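You operate a simulated robot arm through the tools that you are given. There is no shell and no other tool. Be economical: measure what you need, move in short steps, check, and stop when the job is done.

The job below is to be done with a simulated robot arm. You get a single attempt, and the scene is never put back.

## Task
Put things in order on the worktop corner. At the end: the brown cedar block from the worktop corner is on the blue yoghurt tub; the yellow peg stands where the brown cedar block stood; the red peg stands where the yellow peg stood; the button pot from the worktop corner stands where the red peg stood; whatever was shut is shut again. Leave all else as you found it, and nothing knocked over.
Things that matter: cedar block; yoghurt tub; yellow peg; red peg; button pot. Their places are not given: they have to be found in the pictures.

The check looks at the end state, three seconds after you hand in, the way a careful person would. Anything else that was tipped, shoved, dropped, spilled or broken makes it a failure.

## Robot
A 6-joint arm with a two-finger parallel gripper, fixed in place. Base frame: the origin is at the foot of the arm, x ahead of it, y to its left, z up; the work surface is at about z = 0. Readings come in m, rad, newtons and seconds.
With the tool pointing down near the work surface it reaches from about 0.18 to 0.46 m from the base axis. Its first joint turns from -1.222 to 1.222 rad. Payload 1.9 kg.
The tool frame sits at the grasp point between the pads (the TCP): z along the fingers, y along the line on which they close. The tips reach 0.023 m beyond it. The gripper opens to 0.094 m. The fingers are 0.038 m wide and 0.01 m thick; the gripper's body (0.054 by 0.096 m) begins 0.039 m behind the TCP.
Orientation is that of the tool frame in the base frame, as a unit quaternion [x, y, z, w]. With the fingers straight down and closing along the base's y, the tool's x points along the base's -x, its y along +y and its z along -z.

## Interface
- The arm moves only by the tool drive_tool. Its argument "motion" is a list of rows, each an object of numbers (a shift or turn left out is 0, a gripper value left out holds the last): "claw": the opening in per cent of the stroke, from 0 (shut) to 100 (fully open); "dx", "dy", "dz": the shift along the base's x, y, z in units of 500 mm (1.0 is 500 mm); "wx", "wy", "wz": the turn, a rotation vector about the base's x, y, z in units of 45 degrees (1.0 is 45 degrees). In form: [{"claw": .., "dx": .., "dy": .., "dz": .., "wx": .., "wy": .., "wz": ..}, ...]. A call has 1 to 20 rows; each row is the pose to reach, as a shift and turn from the pose commanded when the call began. A call with a number of a shift or a turn outside -1 to 1 is refused whole. Each row takes 0.2 s and may step no farther than 0.05 m and 0.15 rad from the row before; otherwise, or with a gripper value out of range, the whole call is refused. A pose out of reach is approached as far as the arm can. The call stops where the force on the tool passes 40 N (or 10 N more than at its start, if that is more) or the arm is blocked; 0.2 s more then pass. The fingers move at their own pace (about 0.108 m/s each) and stop on an object; they squeeze with about 20 N. The grip force told is the motor's: it shows also when the fingers shut on nothing. Time passes only in rows, and 0.2 s behind the last, so rows that repeat a pose let the fingers close. It gives the time, the measured TCP pose, the force on the tool (base axes), the opening and the grip force at its end, in the units of the frame above (readings bear some noise), and new pictures: "pictures" is both (left out), scene, wrist or none.
- Cameras (640 x 400 px; columns grow to the right, rows downward): "scene" is fixed at [0.0489, 0.3013, 0.4338]; the picture's right is [-0.85, -0.53, 0.00], its down [-0.26, 0.42, -0.87] and it looks along [0.46, -0.74, -0.49] (base axes); focal length 214 px, centre (320, 200). "wrist" rides on the gripper at [-0.039, 0, -0.044] in the tool frame; the picture's right is [0.00, -1.00, 0.00], its down [0.97, 0.00, -0.24] and it looks along [0.24, 0.00, 0.97] (tool axes); focal length 218 px, centre (320, 200).
- measure_at(camera, pixels): for up to 12 pixels [column, row] of the newest picture of that camera ("zoom" is the newest enlarged one), the place [x, y, z] in the base frame of the surface seen there, good to about 0.003 m. No time passes.
- close_up(camera, box): a new picture of the part [left, top, right, bottom] of that camera's present view, enlarged. No time passes.
- close_job(): hands the job in; it is judged then, once.

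Go step by step. Measure first, check grasps and placings, and put right what went wrong. The budget is 80 turns and 120 pictures, counting those below and the enlarged ones. Unless the task says otherwise, let go and move clear before handing in, and close with one line.

The tools are called after ">>>" as a command line: name --argument value ..., lists and objects as JSON in quotes. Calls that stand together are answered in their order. drive_tool: Moves the arm, as the interface text tells. Its arguments: {"type":"object","properties":{"motion":{"type":"array"},"pictures":{"type":"string","enum":["both","scene","wrist","none"]}},"required":["motion"]} The other tools are called the same way: measure_at (camera, pixels) gives the place of the surface under pixels of a picture; close_up (camera, box) takes an enlarged picture of a part of a camera's view; close_job () hands the job in.

At the start:

```text
clock: 0.0
eef_pos: [0.275, -0.0739, 0.346]
tool_rot: [0.0, 1.0, 0.0, 0.0]
force: [0.4, 0.5, 0.9]
grip_width: 0.0939
finger_force: 0.0
```

scene: 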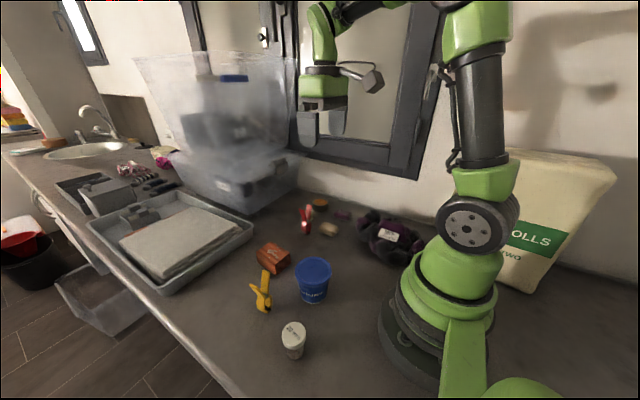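
wrist: 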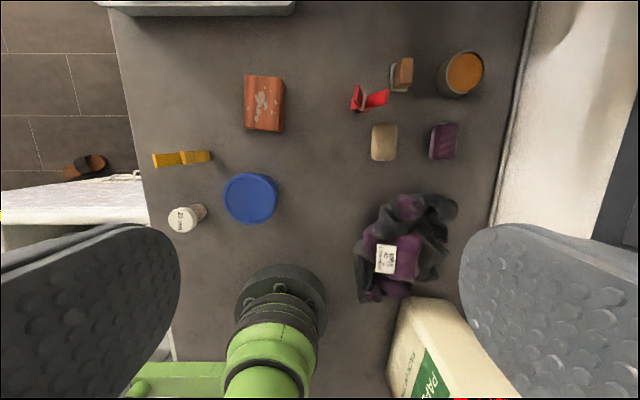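

The wrist picture shows a brown block (265,103), yellow peg (180,158), blue tub (250,198), white pot (187,218), red peg (370,98) and several small items. I'll look closer to tell them apart.

>>> close_up --camera "wrist" --box '[130, 40, 310, 250]'

>>> close_up --camera "wrist" --box '[330, 30, 510, 180]'

>>> close_up --camera "scene" --box '[230, 180, 430, 370]'

>>> measure_at --camera "wrist" --pixels '[[265, 90], [265, 122], [160, 160], [205, 157], [250, 198], [184, 220], [198, 211], [357, 98], [376, 98], [402, 72], [464, 73], [384, 142]]'

```text
1.90 times, centred on (220, 145) of wrist
```

zoom: 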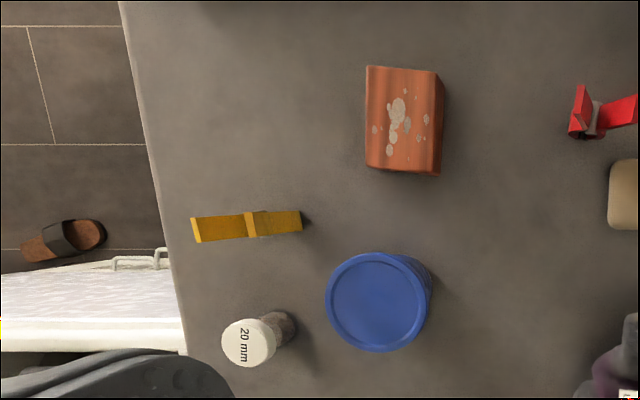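

```text
2.67 times, centred on (420, 105) of wrist
```

zoom: 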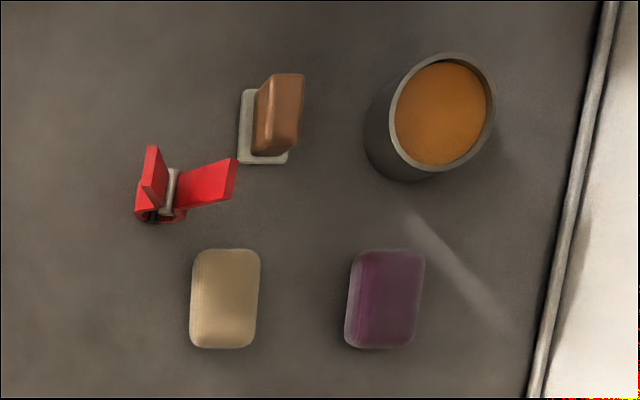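

```text
2.11 times, centred on (330, 275) of scene
```

zoom: 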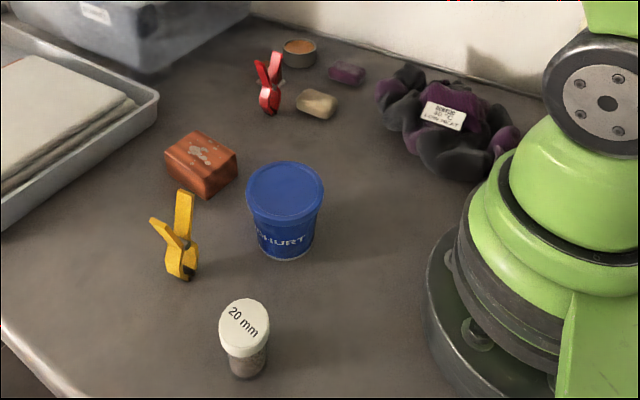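

```text
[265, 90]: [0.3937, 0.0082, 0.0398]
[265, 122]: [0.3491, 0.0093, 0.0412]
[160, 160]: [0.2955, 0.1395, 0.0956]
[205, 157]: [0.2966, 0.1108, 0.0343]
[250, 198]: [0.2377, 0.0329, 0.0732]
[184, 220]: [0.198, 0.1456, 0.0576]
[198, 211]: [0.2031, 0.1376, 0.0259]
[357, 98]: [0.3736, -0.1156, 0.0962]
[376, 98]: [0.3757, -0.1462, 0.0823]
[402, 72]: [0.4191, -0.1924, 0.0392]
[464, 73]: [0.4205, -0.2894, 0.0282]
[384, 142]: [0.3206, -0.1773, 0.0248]
```

The white "20 mm" pot looks like the button pot, and the pegs are V-shaped clamps standing with their handles up. I'll zoom on the pegs and the pot and measure the block's edges.

>>> close_up --camera "scene" --box '[235, 260, 315, 370]'

>>> close_up --camera "scene" --box '[280, 190, 360, 245]'

>>> measure_at --camera "wrist" --pixels '[[247, 78], [278, 78], [247, 126], [277, 126], [232, 198], [272, 195], [250, 180], [250, 215], [262, 78], [262, 127], [246, 100], [280, 100]]'

>>> measure_at --camera "scene" --pixels '[[263, 309], [268, 310], [259, 310], [266, 275], [254, 286], [293, 327], [293, 352], [305, 232], [305, 210], [311, 209], [303, 225], [307, 231]]'

```text
3.64 times, centred on (275, 315) of scene
```

zoom: 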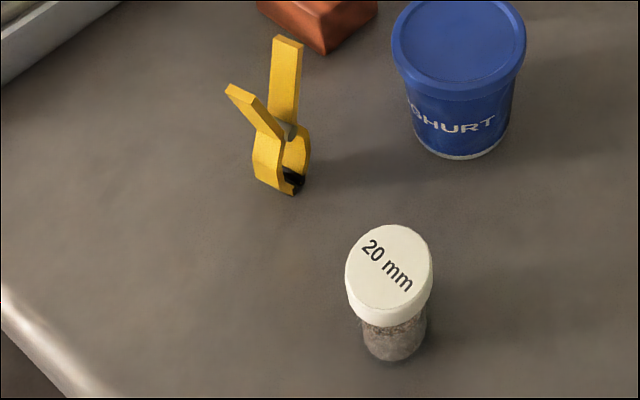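

```text
7.27 times, centred on (320, 218) of scene
```

zoom: 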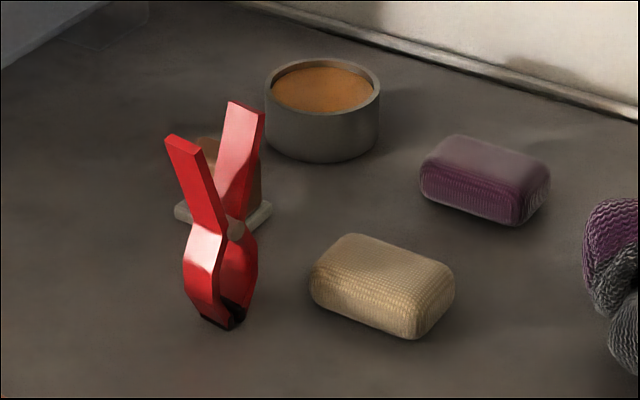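

```text
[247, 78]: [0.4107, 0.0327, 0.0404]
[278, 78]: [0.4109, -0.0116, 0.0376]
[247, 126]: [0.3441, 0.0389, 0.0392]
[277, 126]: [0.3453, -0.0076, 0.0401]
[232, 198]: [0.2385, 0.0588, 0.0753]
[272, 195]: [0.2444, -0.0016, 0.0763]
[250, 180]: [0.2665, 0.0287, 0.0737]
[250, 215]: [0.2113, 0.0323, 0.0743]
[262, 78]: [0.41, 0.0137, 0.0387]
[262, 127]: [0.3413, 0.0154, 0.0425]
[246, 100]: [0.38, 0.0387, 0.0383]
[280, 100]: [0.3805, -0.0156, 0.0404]
```

```text
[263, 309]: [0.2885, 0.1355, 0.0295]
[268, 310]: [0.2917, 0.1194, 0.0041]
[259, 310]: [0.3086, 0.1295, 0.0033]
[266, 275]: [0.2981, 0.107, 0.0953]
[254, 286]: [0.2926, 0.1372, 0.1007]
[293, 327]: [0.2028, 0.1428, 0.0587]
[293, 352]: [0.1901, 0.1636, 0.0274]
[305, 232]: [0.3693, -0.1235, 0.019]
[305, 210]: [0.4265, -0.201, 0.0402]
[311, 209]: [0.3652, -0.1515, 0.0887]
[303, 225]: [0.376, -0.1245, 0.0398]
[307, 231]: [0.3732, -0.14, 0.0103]
```

The block spans about x 0.341–0.413, y −0.015–0.039 and is turned about −5°. The tub lid centre is near (0.238, 0.034), and the "20 mm" pot holds the buttons. I'll move above the block for a closer look.

>>> drive_tool --motion '[{"claw": 100, "dx": 0.034, "dy": 0.029, "dz": -0.06, "wz": -0.02}, {"dx": 0.068, "dy": 0.057, "dz": -0.12, "wz": -0.04}, {"dx": 0.102, "dy": 0.086, "dz": -0.18, "wz": -0.06}, {"dx": 0.136, "dy": 0.115, "dz": -0.24, "wz": -0.08}, {"dx": 0.17, "dy": 0.143, "dz": -0.3, "wz": -0.1}, {"dx": 0.204, "dy": 0.172, "dz": -0.36, "wz": -0.11}, {"dx": 0.204, "dy": 0.172, "dz": -0.36, "wz": -0.11}]' --pictures "wrist"

```text
clock: 1.6
eef_pos: [0.3787, 0.0126, 0.166]
tool_rot: [0.042, 0.999, 0.001, 0.001]
force: [0.4, -0.8, -0.9]
grip_width: 0.0941
finger_force: 0.1
```

wrist: 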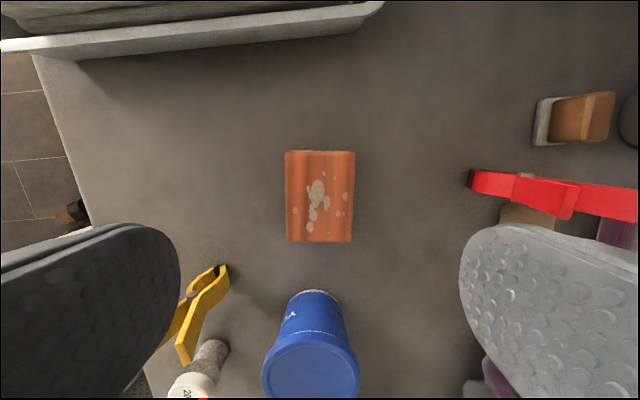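

The block (285–355, 150–243) now sits square between the fingers. I'll measure its corners and the yellow peg.

>>> measure_at --camera "wrist" --pixels '[[288, 153], [352, 153], [290, 239], [350, 239], [320, 196], [222, 268], [205, 283], [310, 380], [182, 350], [480, 180], [568, 200], [320, 265]]'

>>> close_up --camera "wrist" --box '[140, 240, 280, 400]'

```text
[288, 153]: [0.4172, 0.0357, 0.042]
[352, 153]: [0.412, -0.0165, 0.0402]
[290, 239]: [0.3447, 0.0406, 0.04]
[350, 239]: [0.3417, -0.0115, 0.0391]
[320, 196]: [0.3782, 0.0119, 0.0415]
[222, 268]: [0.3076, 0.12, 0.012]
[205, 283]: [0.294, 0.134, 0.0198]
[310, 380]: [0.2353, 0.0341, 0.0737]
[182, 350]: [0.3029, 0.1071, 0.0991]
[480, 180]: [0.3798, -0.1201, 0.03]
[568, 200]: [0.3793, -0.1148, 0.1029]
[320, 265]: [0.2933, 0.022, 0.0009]
```

```text
2.50 times, centred on (210, 320) of wrist
```

zoom: 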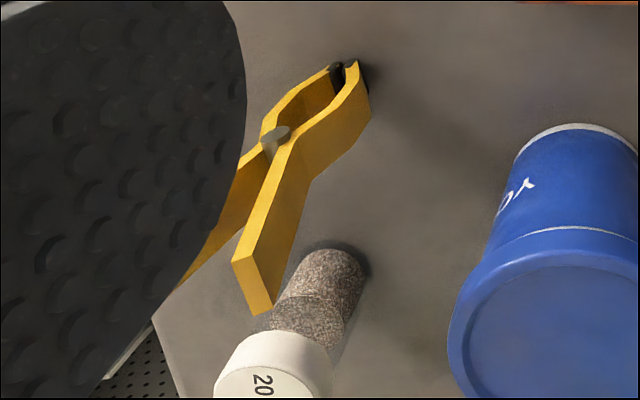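

The block centre is (0.379, 0.012) with its top at 0.041, and the TCP is right above it. I'll descend, grip and lift.

>>> drive_tool --motion '[{"dz": -0.09}, {"dz": -0.17}, {"dz": -0.23}, {"dz": -0.274}, {"dz": -0.274}, {"claw": 0, "dz": -0.274}, {"claw": 0, "dz": -0.274}, {"claw": 0, "dz": -0.274}, {"claw": 0, "dz": -0.274}]' --pictures "none"

```text
clock: 3.6
eef_pos: [0.3773, 0.0139, 0.0295]
tool_rot: [0.043, 0.999, 0.0, 0.0]
force: [-0.6, -0.2, 0.4]
grip_width: 0.0547
finger_force: 20.6
```

The gripper holds the block at 0.0547 wide. I'll lift it, carry it over the tub and look.

>>> drive_tool --motion '[{"dz": 0.08}, {"dz": 0.17}, {"dz": 0.26}, {"dx": -0.07, "dy": 0.011, "dz": 0.26}, {"dx": -0.14, "dy": 0.022, "dz": 0.26}, {"dx": -0.21, "dy": 0.033, "dz": 0.26}, {"dx": -0.281, "dy": 0.044, "dz": 0.26}, {"dx": -0.281, "dy": 0.044, "dz": 0.26}]'

```text
clock: 5.4
eef_pos: [0.2358, 0.034, 0.1574]
tool_rot: [0.043, 0.999, 0.0, -0.001]
force: [0.6, 0.0, -0.7]
grip_width: 0.0547
finger_force: 19.9
```

scene: 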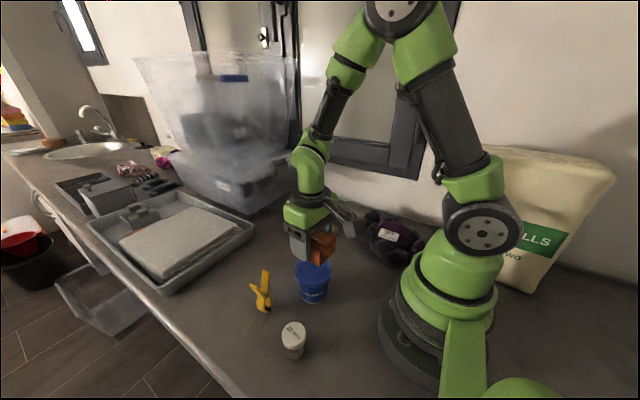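
wrist: 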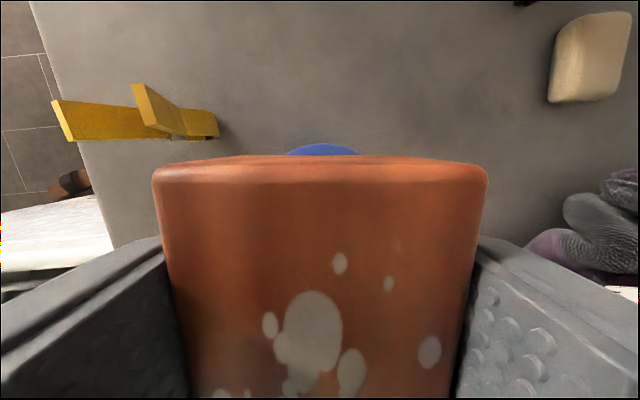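

The block is centred over the tub, with a blue strip showing evenly at (322,150). I'll lower it gently until it touches.

>>> drive_tool --motion '[{"dz": -0.05}, {"dz": -0.085}, {"dz": -0.098}, {"dz": -0.104}, {"dz": -0.108}, {"dz": -0.108}]' --pictures "scene"

>>> close_up --camera "scene" --box '[270, 200, 360, 320]'

```text
clock: 6.8
eef_pos: [0.2365, 0.0357, 0.1043]
tool_rot: [0.042, 0.999, -0.001, 0.0]
force: [1.0, 0.5, 1.7]
grip_width: 0.0546
finger_force: 20.4
```

scene: 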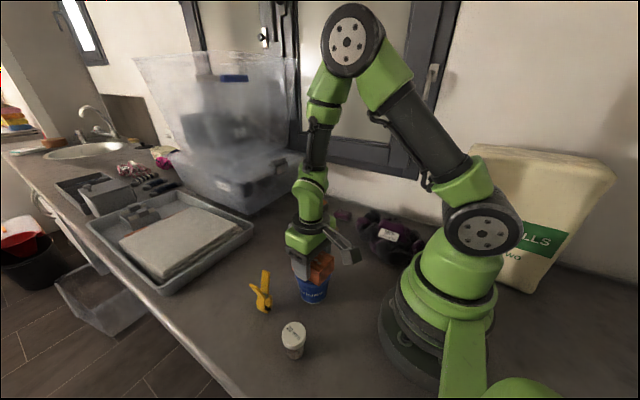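

```text
3.33 times, centred on (315, 260) of scene
```

zoom: 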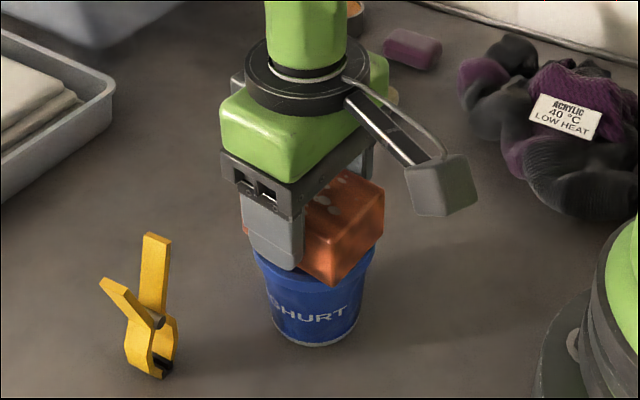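

It looks near contact, with only 1.7 N on the tool. I'll ease it down another 2–3 mm to feel for the lid.

>>> drive_tool --motion '[{"dz": -0.002}, {"dz": -0.004}, {"dz": -0.004}]' --pictures "none"

```text
clock: 7.6
eef_pos: [0.237, 0.0344, 0.1025]
tool_rot: [0.043, 0.999, 0.0, 0.0]
force: [0.0, -0.1, 21.0]
grip_width: 0.0548
finger_force: 20.4
```

Contact is clear: the upward force is 21 N, so the block is seated. I'll back off 1.5 mm, open, and rise.

>>> drive_tool --motion '[{"dz": 0.003}, {"dz": 0.003, "claw": 100}, {"dz": 0.003, "claw": 100}, {"dz": 0.003, "claw": 100}, {"dz": 0.05}, {"dz": 0.12}, {"dz": 0.2}, {"dz": 0.28}, {"dz": 0.28}]'

```text
clock: 9.6
eef_pos: [0.2358, 0.0356, 0.2436]
tool_rot: [0.043, 0.999, 0.0, 0.0]
force: [-0.3, 0.9, 0.9]
grip_width: 0.0941
finger_force: 0.0
```

scene: 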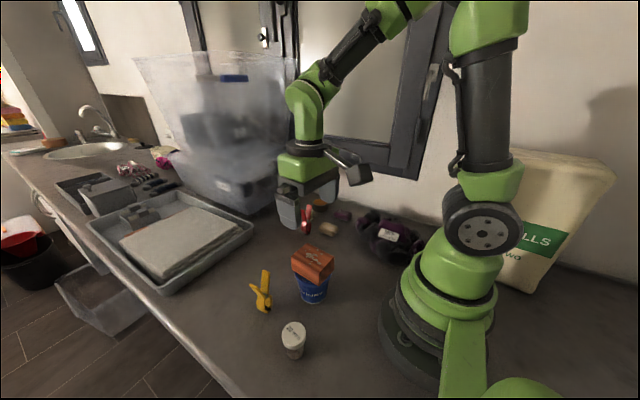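
wrist: 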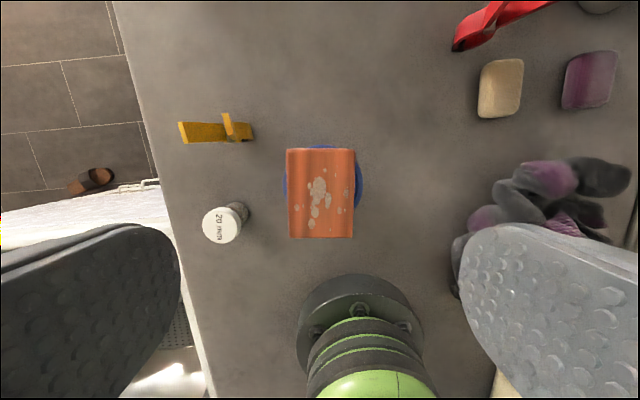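

The block sits squarely on the tub. Next is the yellow peg (178–252, 112–143), so I'll zoom and measure it to get its heading.

>>> close_up --camera "wrist" --box '[165, 90, 275, 160]'

>>> measure_at --camera "zoom" --pixels '[[85, 205], [85, 290], [105, 195], [110, 300], [290, 230], [350, 150], [380, 280], [250, 190], [250, 290], [490, 200], [490, 285], [365, 170]]'

```text
5.71 times, centred on (220, 125) of wrist
```

zoom: 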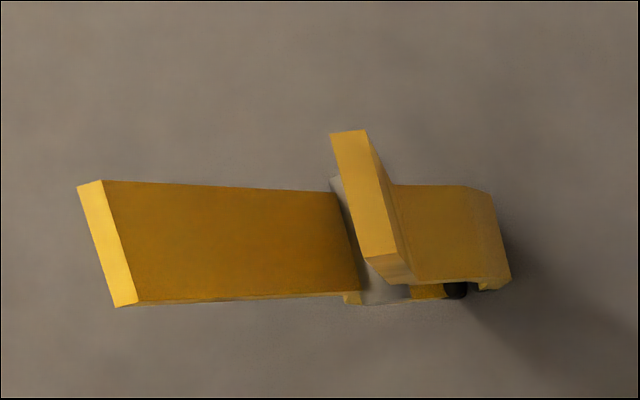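

```text
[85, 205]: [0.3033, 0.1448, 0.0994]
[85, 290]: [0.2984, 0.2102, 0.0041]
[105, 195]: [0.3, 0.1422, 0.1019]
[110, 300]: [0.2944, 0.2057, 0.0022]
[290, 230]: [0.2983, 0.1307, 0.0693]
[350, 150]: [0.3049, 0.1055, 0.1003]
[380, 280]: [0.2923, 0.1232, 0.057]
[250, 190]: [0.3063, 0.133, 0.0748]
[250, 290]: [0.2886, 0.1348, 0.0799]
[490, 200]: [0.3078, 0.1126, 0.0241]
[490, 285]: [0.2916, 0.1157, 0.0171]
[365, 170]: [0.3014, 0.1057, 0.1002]
```

The V runs 5.5° off y, so the thin axis is at +5.6° from x. The peg centre is near (0.298, 0.123), about 18 mm thick and 0.10 tall. I'll turn the tool about +100° with the camera away from the block and go above it.

>>> drive_tool --motion '[{"dx": 0.02, "dy": 0.03, "wz": 0.17, "claw": 60}, {"dx": 0.04, "dy": 0.06, "wz": 0.34}, {"dx": 0.06, "dy": 0.09, "wz": 0.51}, {"dx": 0.08, "dy": 0.12, "wz": 0.68}, {"dx": 0.1, "dy": 0.15, "wz": 0.85}, {"dx": 0.123, "dy": 0.178, "wz": 1.0}]' --pictures "none"

>>> drive_tool --motion '[{"wz": 0.17}, {"wz": 0.34}, {"wz": 0.51}, {"wz": 0.68}, {"wz": 0.85}, {"wz": 1.0}]' --pictures "none"

>>> drive_tool --motion '[{"wz": 0.12, "dz": -0.05}, {"wz": 0.235, "dz": -0.09}, {"wz": 0.235, "dz": -0.09}]'

```text
clock: 11.0
eef_pos: [0.2975, 0.1239, 0.2422]
tool_rot: [-0.345, 0.939, 0.0, 0.0]
force: [-0.4, -0.4, 0.9]
grip_width: 0.0564
finger_force: 0.0
```

```text
clock: 12.4
eef_pos: [0.2977, 0.1249, 0.2427]
tool_rot: [-0.677, 0.736, -0.001, 0.0]
force: [-0.8, 0.1, 0.0]
grip_width: 0.0566
finger_force: 0.1
```

```text
clock: 13.2
eef_pos: [0.2993, 0.1232, 0.1969]
tool_rot: [0.741, -0.671, 0.0, 0.0]
force: [1.1, -0.6, -0.1]
grip_width: 0.0566
finger_force: 0.0
```

scene: 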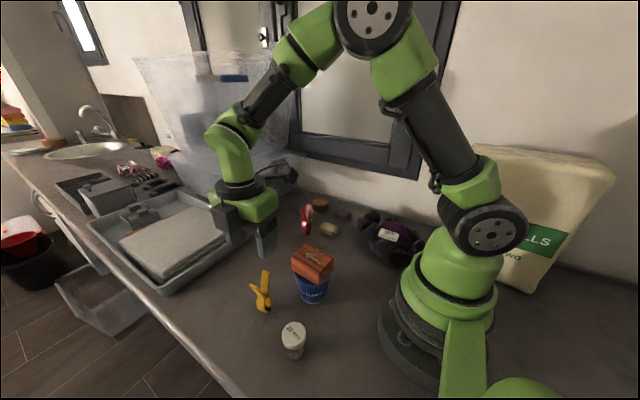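
wrist: 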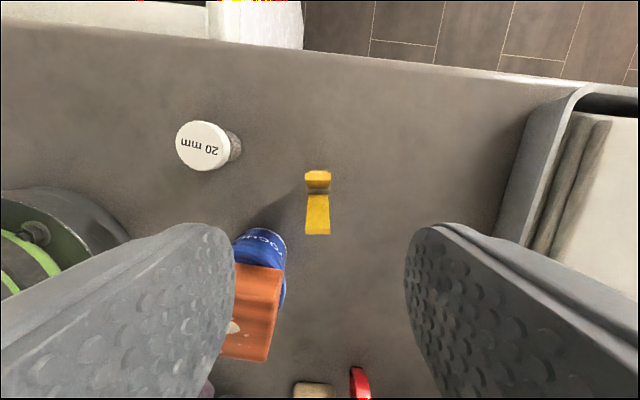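

The peg (305–331, 170–235) is centred and aligned between the fingers. I'll measure its edges, including the jaw.

>>> measure_at --camera "wrist" --pixels '[[308, 176], [328, 176], [308, 231], [328, 231], [318, 176], [318, 228], [318, 184], [318, 200], [311, 200], [326, 200]]'

>>> close_up --camera "wrist" --box '[280, 150, 360, 250]'

```text
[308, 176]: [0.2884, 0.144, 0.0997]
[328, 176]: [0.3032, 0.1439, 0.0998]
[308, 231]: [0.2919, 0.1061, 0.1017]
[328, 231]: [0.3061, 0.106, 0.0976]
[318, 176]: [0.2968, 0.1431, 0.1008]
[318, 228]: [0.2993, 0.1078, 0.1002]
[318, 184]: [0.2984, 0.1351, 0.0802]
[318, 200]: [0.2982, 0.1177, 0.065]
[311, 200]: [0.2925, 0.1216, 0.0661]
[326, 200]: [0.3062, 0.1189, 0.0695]
```

```text
4.00 times, centred on (320, 200) of wrist
```

zoom: 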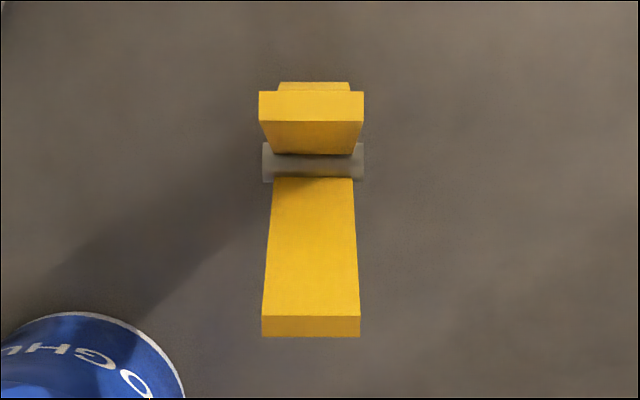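

The peg centre is (0.2977, 0.125). I'll locate the pivot pin so I can grip the flat handles above it.

>>> measure_at --camera "zoom" --pixels '[[268, 160], [315, 162], [358, 160], [268, 148], [358, 176], [315, 172]]'

```text
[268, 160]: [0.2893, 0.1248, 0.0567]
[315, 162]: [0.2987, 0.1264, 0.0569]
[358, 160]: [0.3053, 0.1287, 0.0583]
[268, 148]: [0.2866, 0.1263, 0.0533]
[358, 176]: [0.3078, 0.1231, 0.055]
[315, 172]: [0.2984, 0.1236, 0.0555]
```

The pin tops out at z≈0.057, so I'll grip the handles with the TCP at 0.084, tips just above the pin.

>>> drive_tool --motion '[{"dy": 0.004, "dz": -0.08}, {"dy": 0.004, "dz": -0.16}, {"dy": 0.004, "dz": -0.228}, {"dy": 0.004, "dz": -0.228}, {"dy": 0.004, "dz": -0.228, "claw": 0}, {"dy": 0.004, "dz": -0.228, "claw": 0}, {"dy": 0.004, "dz": -0.228, "claw": 0}]'

```text
clock: 14.8
eef_pos: [0.2985, 0.1256, 0.0837]
tool_rot: [0.741, -0.672, 0.0, 0.0]
force: [0.1, -0.8, 1.2]
grip_width: 0.0166
finger_force: 15.5
```

scene: 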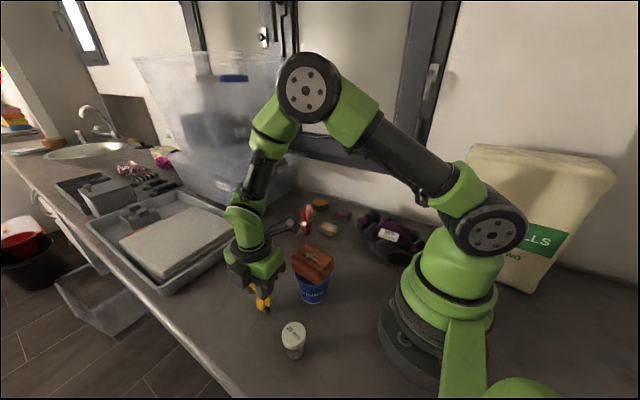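
wrist: 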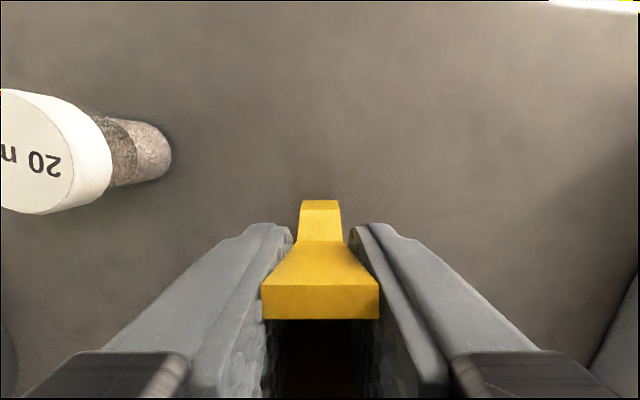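

The grip is on the handles at 0.0166 wide, and the peg is centred. I'll lift 0.1 m and carry it to the block's old place (0.379, 0.012).

>>> drive_tool --motion '[{"claw": 0}, {"dz": 0.05}, {"dz": 0.12}, {"dz": 0.2}, {"dx": 0.04, "dy": -0.056, "dz": 0.2}, {"dx": 0.08, "dy": -0.112, "dz": 0.2}, {"dx": 0.12, "dy": -0.168, "dz": 0.2}, {"dx": 0.162, "dy": -0.226, "dz": 0.2}, {"dx": 0.162, "dy": -0.226, "dz": 0.2}]'

```text
clock: 16.8
eef_pos: [0.3788, 0.0116, 0.183]
tool_rot: [0.741, -0.672, -0.001, 0.0]
force: [-1.1, 0.1, 0.4]
grip_width: 0.0166
finger_force: 15.7
```

scene: 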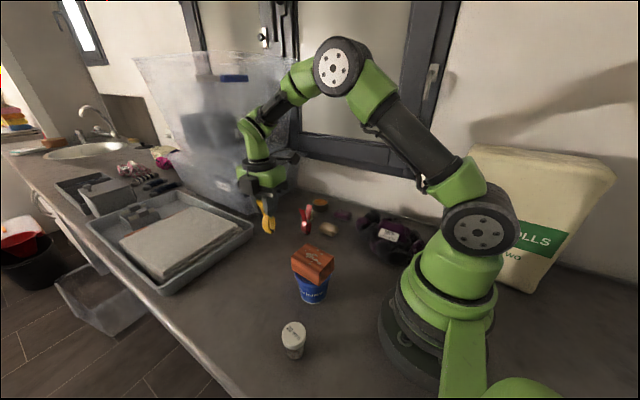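
wrist: 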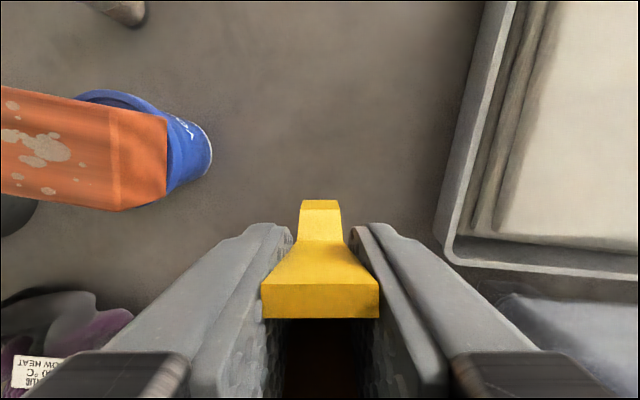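

The peg hangs upright over the target. I'll lower it to its original height and feel for the worktop.

>>> drive_tool --motion '[{"dz": -0.08}, {"dz": -0.15}, {"dz": -0.185}, {"dz": -0.196}, {"dz": -0.2}, {"dz": -0.2}]' --pictures "none"

```text
clock: 18.2
eef_pos: [0.3785, 0.0131, 0.0835]
tool_rot: [0.741, -0.672, 0.0, 0.0]
force: [0.6, -0.2, -0.1]
grip_width: 0.0168
finger_force: 16.1
```

>>> drive_tool --motion '[{"dz": -0.001}, {"dz": -0.003}, {"dz": -0.003}]' --pictures "none"

```text
clock: 19.0
eef_pos: [0.3796, 0.0137, 0.0827]
tool_rot: [0.741, -0.672, 0.001, -0.001]
force: [-1.8, 0.5, 11.9]
grip_width: 0.0167
finger_force: 15.5
```

The force has risen to 11.9 N, so the peg is standing on the worktop. I'll release it and rise straight up.

>>> drive_tool --motion '[{"dz": 0.001}, {"dz": 0.001, "claw": 50}, {"dz": 0.001, "claw": 50}, {"dz": 0.001, "claw": 50}, {"dz": 0.05}, {"dz": 0.12}, {"dz": 0.2}, {"dz": 0.25}]'

```text
clock: 20.8
eef_pos: [0.3798, 0.0121, 0.2077]
tool_rot: [0.742, -0.671, 0.0, 0.0]
force: [0.3, 0.5, -0.4]
grip_width: 0.0468
finger_force: 0.0
```

scene: 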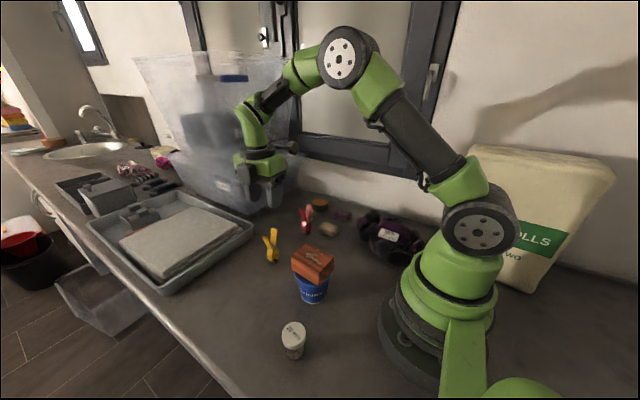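
wrist: 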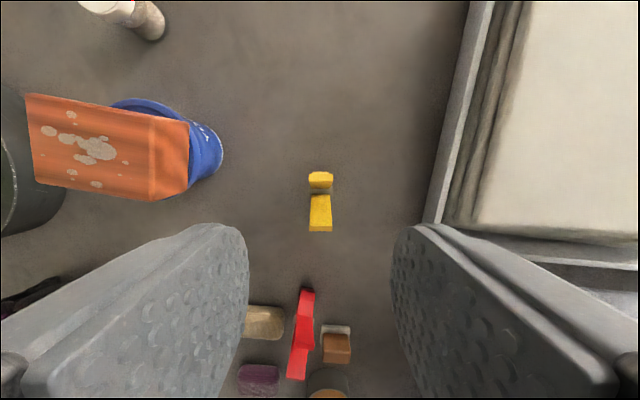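

The yellow peg stands at the block's old place. Next I'll move above the red peg, seen at (300,335), for a closer look.

>>> drive_tool --motion '[{"dy": -0.08}, {"dy": -0.16}, {"dx": -0.005, "dy": -0.24}, {"dx": -0.01, "dy": -0.294}, {"dx": -0.01, "dy": -0.294}]' --pictures "wrist"

>>> close_up --camera "wrist" --box '[240, 130, 400, 250]'

```text
clock: 22.0
eef_pos: [0.374, -0.1337, 0.2079]
tool_rot: [0.741, -0.672, 0.0, 0.0]
force: [0.7, -0.1, 0.0]
grip_width: 0.047
finger_force: 0.0
```

wrist: 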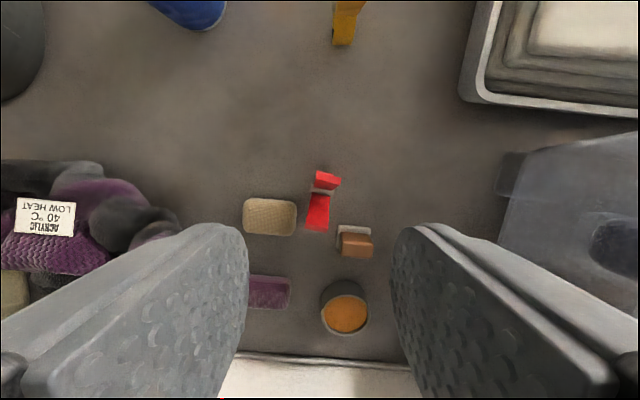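

```text
3.33 times, centred on (320, 190) of wrist
```

zoom: 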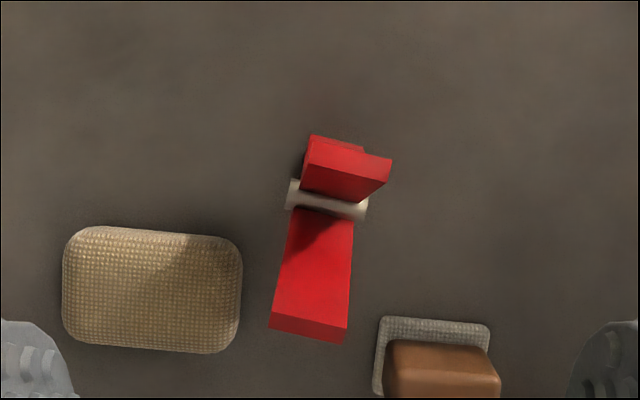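

The red peg's handles are at zoom (350,155) and (308,330), turned about 10–15° from the tool. I'll measure its tips and the neighbours.

>>> measure_at --camera "zoom" --pixels '[[312, 146], [385, 164], [350, 156], [275, 324], [343, 336], [308, 330], [294, 195], [362, 212], [328, 203], [237, 300], [383, 370], [440, 365]]'

>>> measure_at --camera "wrist" --pixels '[[342, 232], [342, 245], [370, 240], [296, 205], [296, 228], [338, 250], [362, 245], [345, 300]]'

>>> close_up --camera "wrist" --box '[290, 160, 360, 240]'

```text
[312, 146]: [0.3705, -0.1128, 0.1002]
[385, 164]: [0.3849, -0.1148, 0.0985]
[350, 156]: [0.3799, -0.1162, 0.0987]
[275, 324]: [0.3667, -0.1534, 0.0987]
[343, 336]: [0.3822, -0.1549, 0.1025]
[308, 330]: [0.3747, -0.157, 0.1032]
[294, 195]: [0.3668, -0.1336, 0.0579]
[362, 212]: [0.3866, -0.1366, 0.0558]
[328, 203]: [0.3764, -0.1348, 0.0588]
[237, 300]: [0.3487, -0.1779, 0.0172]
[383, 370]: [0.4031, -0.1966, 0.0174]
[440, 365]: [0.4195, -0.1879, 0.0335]
```

```text
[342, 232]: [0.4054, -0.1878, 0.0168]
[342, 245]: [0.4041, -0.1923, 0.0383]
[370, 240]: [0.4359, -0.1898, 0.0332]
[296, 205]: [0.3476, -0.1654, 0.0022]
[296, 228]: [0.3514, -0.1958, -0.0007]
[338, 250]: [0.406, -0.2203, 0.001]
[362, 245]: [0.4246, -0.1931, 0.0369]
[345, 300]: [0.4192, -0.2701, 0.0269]
```

```text
5.00 times, centred on (325, 200) of wrist
```

zoom: 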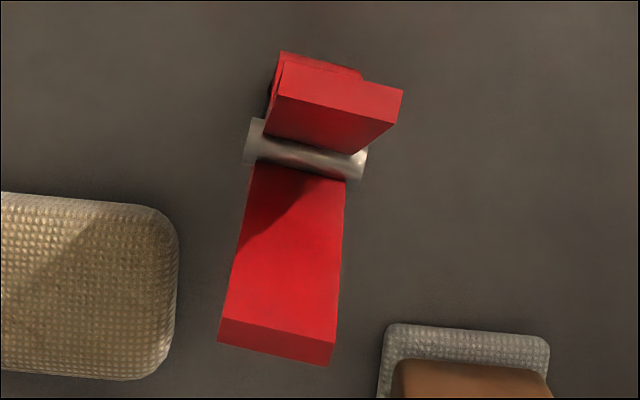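

The red peg's centre is (0.376, −0.135) with its thin axis at about −6.7°, and all neighbours are below z 0.04. I'll turn −12°, descend to z 0.084 and grip.

>>> drive_tool --motion '[{"dx": 0.0046, "dz": -0.06, "wz": -0.14}, {"dx": 0.0046, "dz": -0.13, "wz": -0.27}, {"dx": 0.0046, "dz": -0.2, "wz": -0.27}, {"dx": 0.0046, "dz": -0.247, "wz": -0.27}, {"dx": 0.0046, "dz": -0.247, "wz": -0.27}, {"dx": 0.0046, "dz": -0.247, "wz": -0.27, "claw": 0}, {"dx": 0.0046, "dz": -0.247, "wz": -0.27, "claw": 0}, {"dx": 0.0046, "dz": -0.247, "wz": -0.27, "claw": 0}]'

```text
clock: 23.8
eef_pos: [0.3757, -0.1332, 0.0836]
tool_rot: [-0.666, 0.746, 0.0, 0.0]
force: [-0.4, -0.9, -0.2]
grip_width: 0.017
finger_force: 15.7
```

scene: 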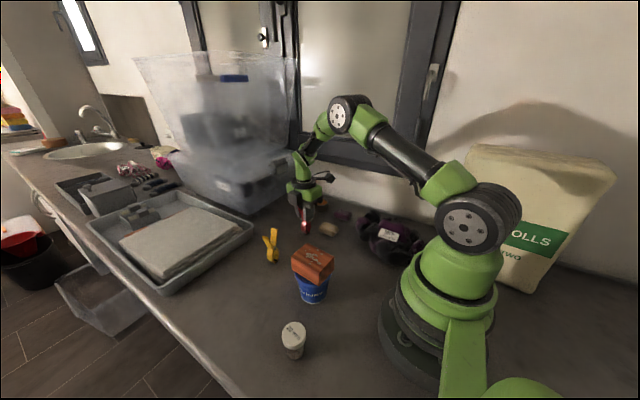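
wrist: 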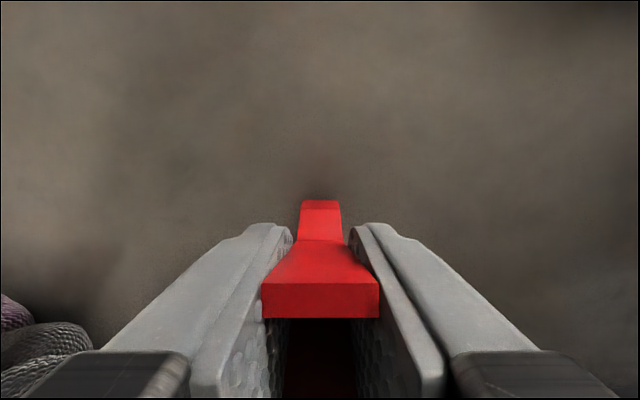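

The red peg is gripped at 0.017. I'll lift it 0.14 m, clear of everything, and carry it to the yellow peg's old place (0.2977, 0.125).

>>> drive_tool --motion '[{"claw": 0, "dz": 0.03}, {"dz": 0.11}, {"dz": 0.2}, {"dz": 0.28}, {"dx": -0.022, "dy": 0.074, "dz": 0.28}, {"dx": -0.045, "dy": 0.15, "dz": 0.28}, {"dx": -0.067, "dy": 0.224, "dz": 0.28, "wz": 0.08}, {"dx": -0.09, "dy": 0.298, "dz": 0.28, "wz": 0.14}, {"dx": -0.112, "dy": 0.372, "dz": 0.28, "wz": 0.2}, {"dx": -0.135, "dy": 0.446, "dz": 0.28, "wz": 0.27}, {"dx": -0.157, "dy": 0.52, "dz": 0.28, "wz": 0.27}, {"dx": -0.157, "dy": 0.52, "dz": 0.28, "wz": 0.27}]'

```text
clock: 26.4
eef_pos: [0.2972, 0.1271, 0.2238]
tool_rot: [0.741, -0.672, 0.001, 0.0]
force: [-0.6, -0.2, 0.3]
grip_width: 0.0164
finger_force: 15.7
```

scene: 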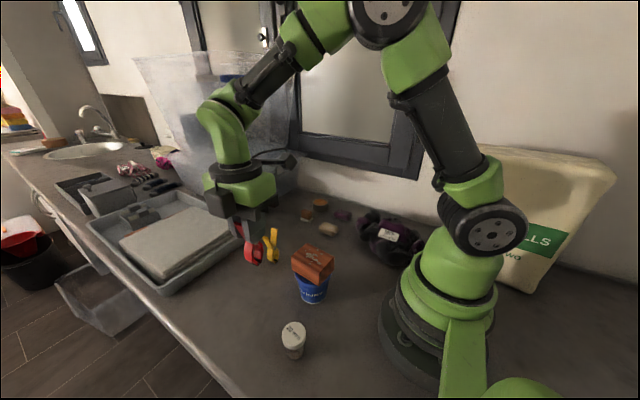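
wrist: 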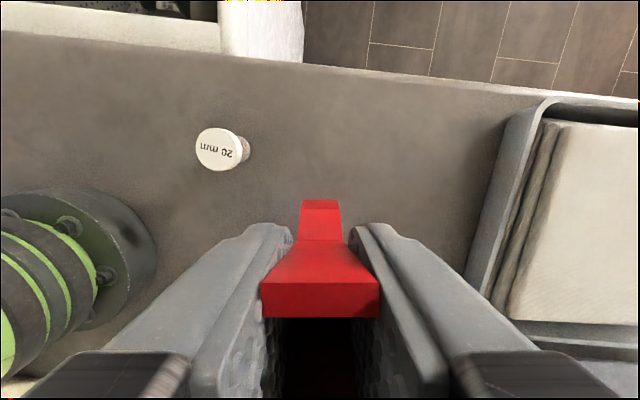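

The red peg is upright over its target. I'll lower it to the worktop.

>>> drive_tool --motion '[{"dz": -0.08}, {"dz": -0.16}, {"dz": -0.23}, {"dz": -0.268}, {"dz": -0.278}, {"dz": -0.282}, {"dz": -0.283}]' --pictures "none"

```text
clock: 28.0
eef_pos: [0.2968, 0.1249, 0.083]
tool_rot: [0.741, -0.672, 0.0, 0.0]
force: [-2.1, -2.0, 12.8]
grip_width: 0.0167
finger_force: 15.8
```

It has touched down at 12.8 N. I'll release it and rise.

>>> drive_tool --motion '[{"dz": 0.001}, {"dz": 0.001, "claw": 50}, {"dz": 0.001, "claw": 50}, {"dz": 0.001, "claw": 50}, {"dz": 0.05}, {"dz": 0.12}, {"dz": 0.2}, {"dz": 0.25}]'

```text
clock: 29.8
eef_pos: [0.2973, 0.1266, 0.2075]
tool_rot: [0.741, -0.672, 0.0, 0.001]
force: [-0.6, -0.4, -0.1]
grip_width: 0.0469
finger_force: 0.0
```

scene: 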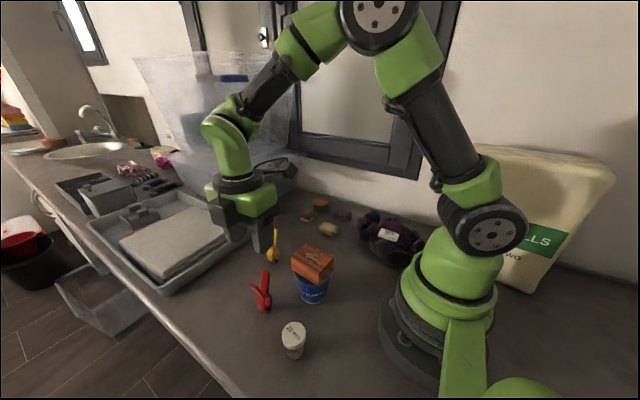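
wrist: 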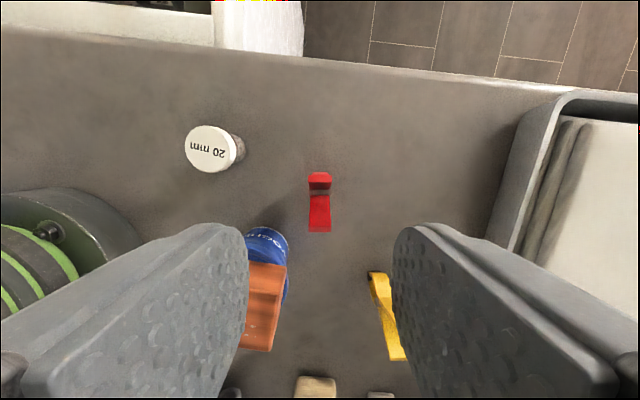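

The red peg stands in place. Now the button pot, with its lid at (210,149): I'll zoom and measure lid against body.

>>> close_up --camera "wrist" --box '[170, 105, 270, 195]'

>>> measure_at --camera "wrist" --pixels '[[188, 149], [232, 150], [210, 128], [210, 169], [210, 149], [240, 145], [243, 155], [318, 178], [318, 226]]'

>>> close_up --camera "scene" --box '[270, 315, 320, 365]'

```text
4.44 times, centred on (220, 150) of wrist
```

zoom: 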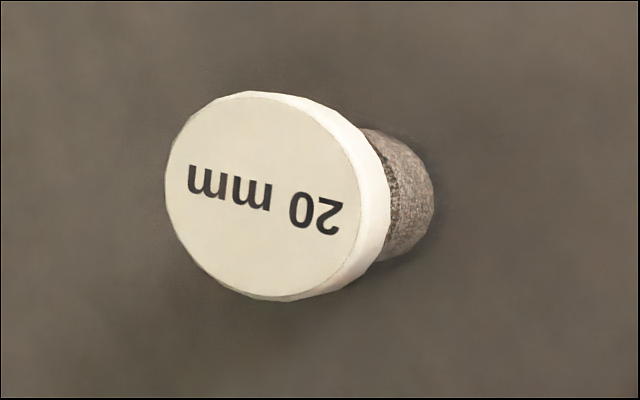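

```text
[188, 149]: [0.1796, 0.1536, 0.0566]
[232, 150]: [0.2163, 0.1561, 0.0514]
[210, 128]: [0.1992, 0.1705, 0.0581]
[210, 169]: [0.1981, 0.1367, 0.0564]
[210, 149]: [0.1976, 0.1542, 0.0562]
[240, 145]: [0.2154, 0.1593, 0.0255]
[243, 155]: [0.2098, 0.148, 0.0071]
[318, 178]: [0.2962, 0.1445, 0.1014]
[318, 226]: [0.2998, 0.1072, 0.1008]
```

```text
8.00 times, centred on (295, 340) of scene
```

zoom: 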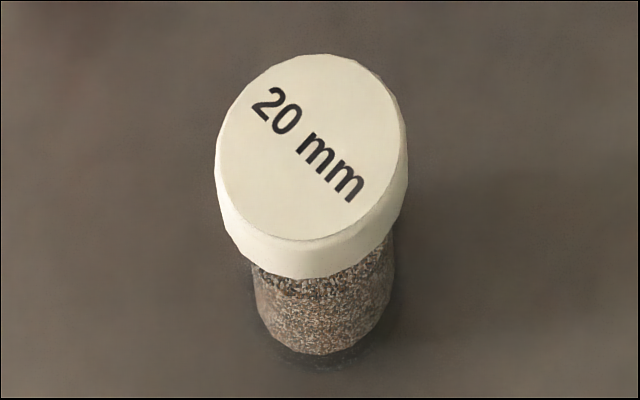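

The lid is about 38 mm across, centred at (0.198, 0.154), with its top at 0.057. I'll move over it and partly down, then check alignment.

>>> drive_tool --motion '[{"dx": -0.07, "dy": 0.02, "claw": 75}, {"dx": -0.14, "dy": 0.04}, {"dx": -0.2, "dy": 0.0574}, {"dx": -0.2, "dy": 0.0574, "dz": -0.08}, {"dx": -0.2, "dy": 0.0574, "dz": -0.16}, {"dx": -0.2, "dy": 0.0574, "dz": -0.2}, {"dx": -0.2, "dy": 0.0574, "dz": -0.2}]'

```text
clock: 31.4
eef_pos: [0.1983, 0.1547, 0.1082]
tool_rot: [0.741, -0.672, 0.0, 0.0]
force: [-0.2, -0.5, -1.5]
grip_width: 0.0705
finger_force: 0.0
```

scene: 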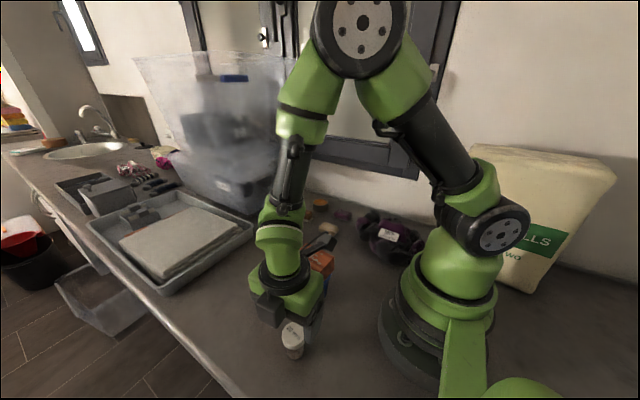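
wrist: 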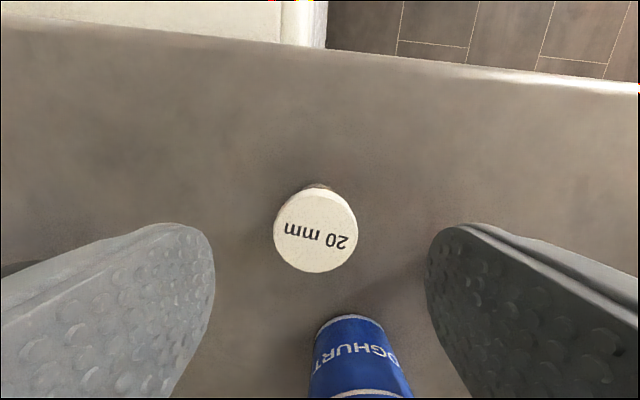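

The lid (274–357, 187–272) is nearly centred. I'll do a quick measure of its fore and aft edges.

>>> measure_at --camera "wrist" --pixels '[[277, 230], [354, 230], [316, 195], [316, 269], [316, 231]]'

```text
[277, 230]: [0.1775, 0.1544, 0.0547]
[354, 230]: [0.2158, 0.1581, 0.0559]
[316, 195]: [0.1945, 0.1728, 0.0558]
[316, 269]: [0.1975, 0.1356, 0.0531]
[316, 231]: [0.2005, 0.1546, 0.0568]
```

The pot centre is (0.197, 0.1545). I'll nudge over, descend to z 0.036 and grip.

>>> drive_tool --motion '[{"dx": -0.002, "dy": 0.002, "dz": -0.07}, {"dx": -0.002, "dy": 0.002, "dz": -0.12}, {"dx": -0.002, "dy": 0.002, "dz": -0.143}, {"dx": -0.002, "dy": 0.002, "dz": -0.143}, {"dx": -0.002, "dy": 0.002, "dz": -0.143, "claw": 0}, {"dx": -0.002, "dy": 0.002, "dz": -0.143, "claw": 0}, {"dx": -0.002, "dy": 0.002, "dz": -0.143, "claw": 0}, {"dx": -0.002, "dy": 0.002, "dz": -0.143, "claw": 0}]' --pictures "wrist"

```text
clock: 33.2
eef_pos: [0.196, 0.1553, 0.0357]
tool_rot: [0.741, -0.672, 0.0, -0.001]
force: [0.0, 0.0, -0.5]
grip_width: 0.0401
finger_force: 20.3
```

wrist: 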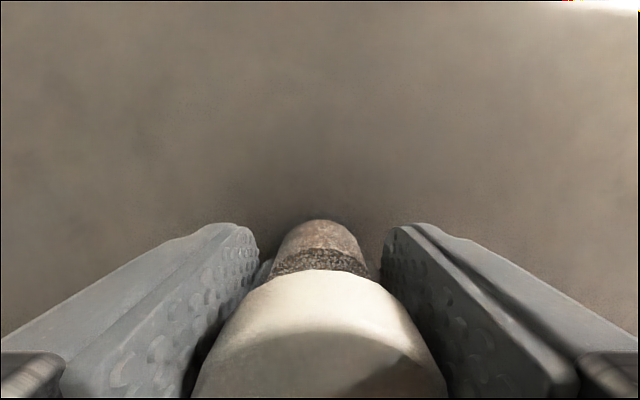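

Gripped at 0.040. I'll lift and check that the whole pot comes up, not only its lid.

>>> drive_tool --motion '[{"dz": 0.03}, {"dz": 0.09}, {"dz": 0.17}, {"dz": 0.25}, {"dz": 0.34}, {"dz": 0.34}]'

>>> close_up --camera "scene" --box '[240, 220, 360, 370]'

```text
clock: 34.6
eef_pos: [0.1952, 0.1555, 0.205]
tool_rot: [0.742, -0.671, 0.0, 0.0]
force: [-0.5, -0.1, -1.1]
grip_width: 0.0398
finger_force: 19.8
```

scene: 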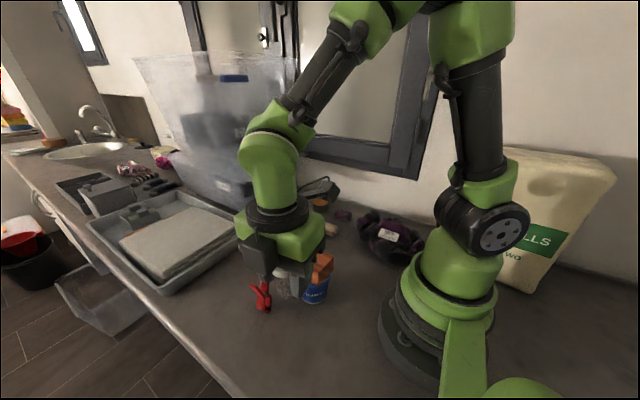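
wrist: 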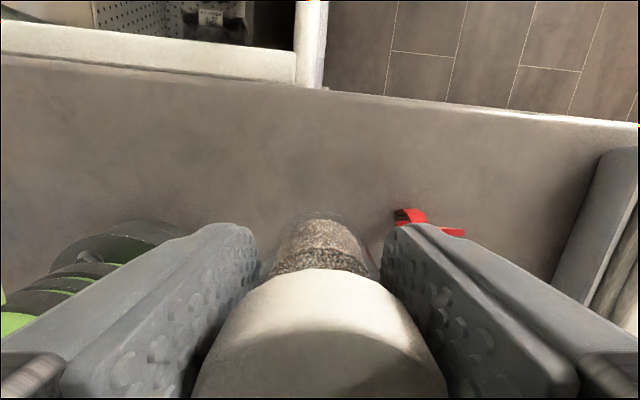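

```text
2.67 times, centred on (300, 295) of scene
```

zoom: 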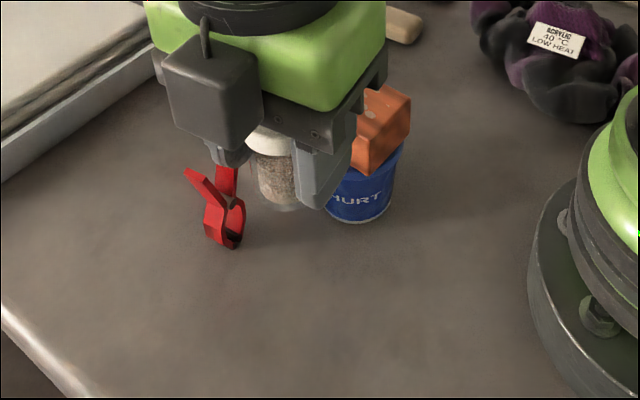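

The whole pot came up with its lid on. I'll carry it high to the red peg's old place, turning −25° so the fingers stay clear of the beige soap and the brown block.

>>> drive_tool --motion '[{"dx": 0.04, "dy": -0.065}, {"dx": 0.08, "dy": -0.13, "wz": -0.08}, {"dx": 0.12, "dy": -0.194, "wz": -0.16}, {"dx": 0.16, "dy": -0.258, "wz": -0.24}, {"dx": 0.2, "dy": -0.322, "wz": -0.32}, {"dx": 0.24, "dy": -0.387, "wz": -0.4}, {"dx": 0.28, "dy": -0.451, "wz": -0.48}, {"dx": 0.32, "dy": -0.516, "wz": -0.57}, {"dx": 0.359, "dy": -0.579, "wz": -0.57}, {"dx": 0.359, "dy": -0.579, "wz": -0.57, "dz": -0.08}, {"dx": 0.359, "dy": -0.579, "wz": -0.57, "dz": -0.16}, {"dx": 0.359, "dy": -0.579, "wz": -0.57, "dz": -0.2}, {"dx": 0.359, "dy": -0.579, "wz": -0.57, "dz": -0.2}]'

>>> close_up --camera "scene" --box '[255, 170, 375, 260]'

```text
clock: 37.4
eef_pos: [0.3764, -0.1333, 0.1042]
tool_rot: [-0.573, 0.819, -0.001, 0.0]
force: [0.1, 0.9, -0.6]
grip_width: 0.0399
finger_force: 19.9
```

scene: 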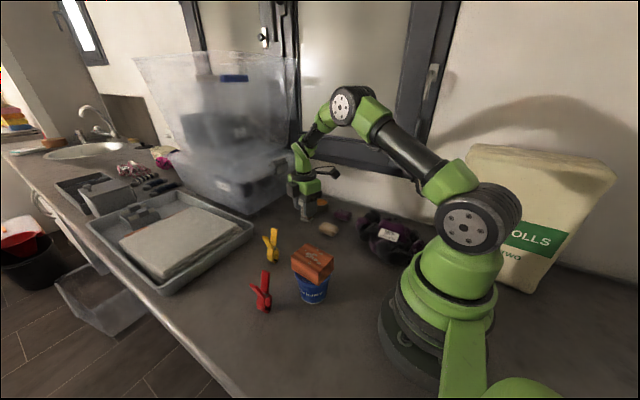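
wrist: 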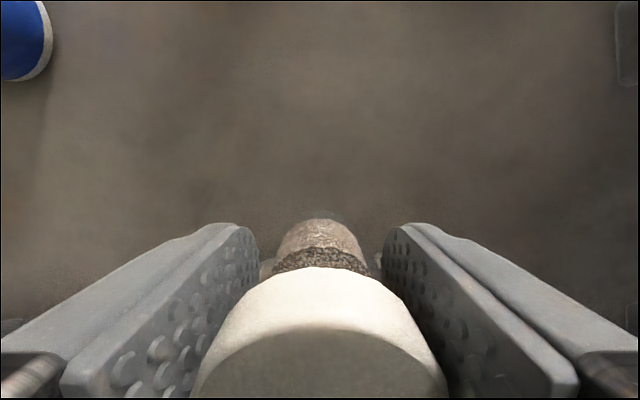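

```text
4.44 times, centred on (315, 215) of scene
```

zoom: 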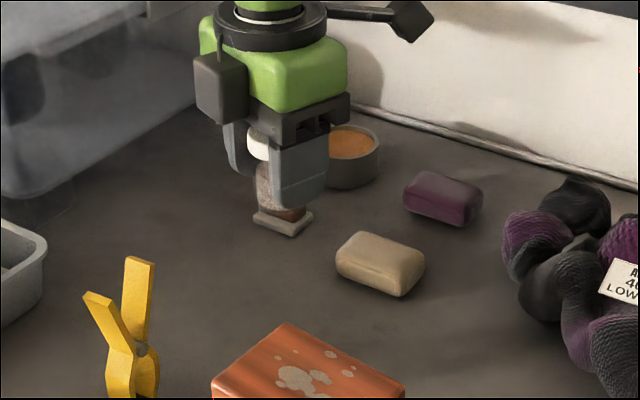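

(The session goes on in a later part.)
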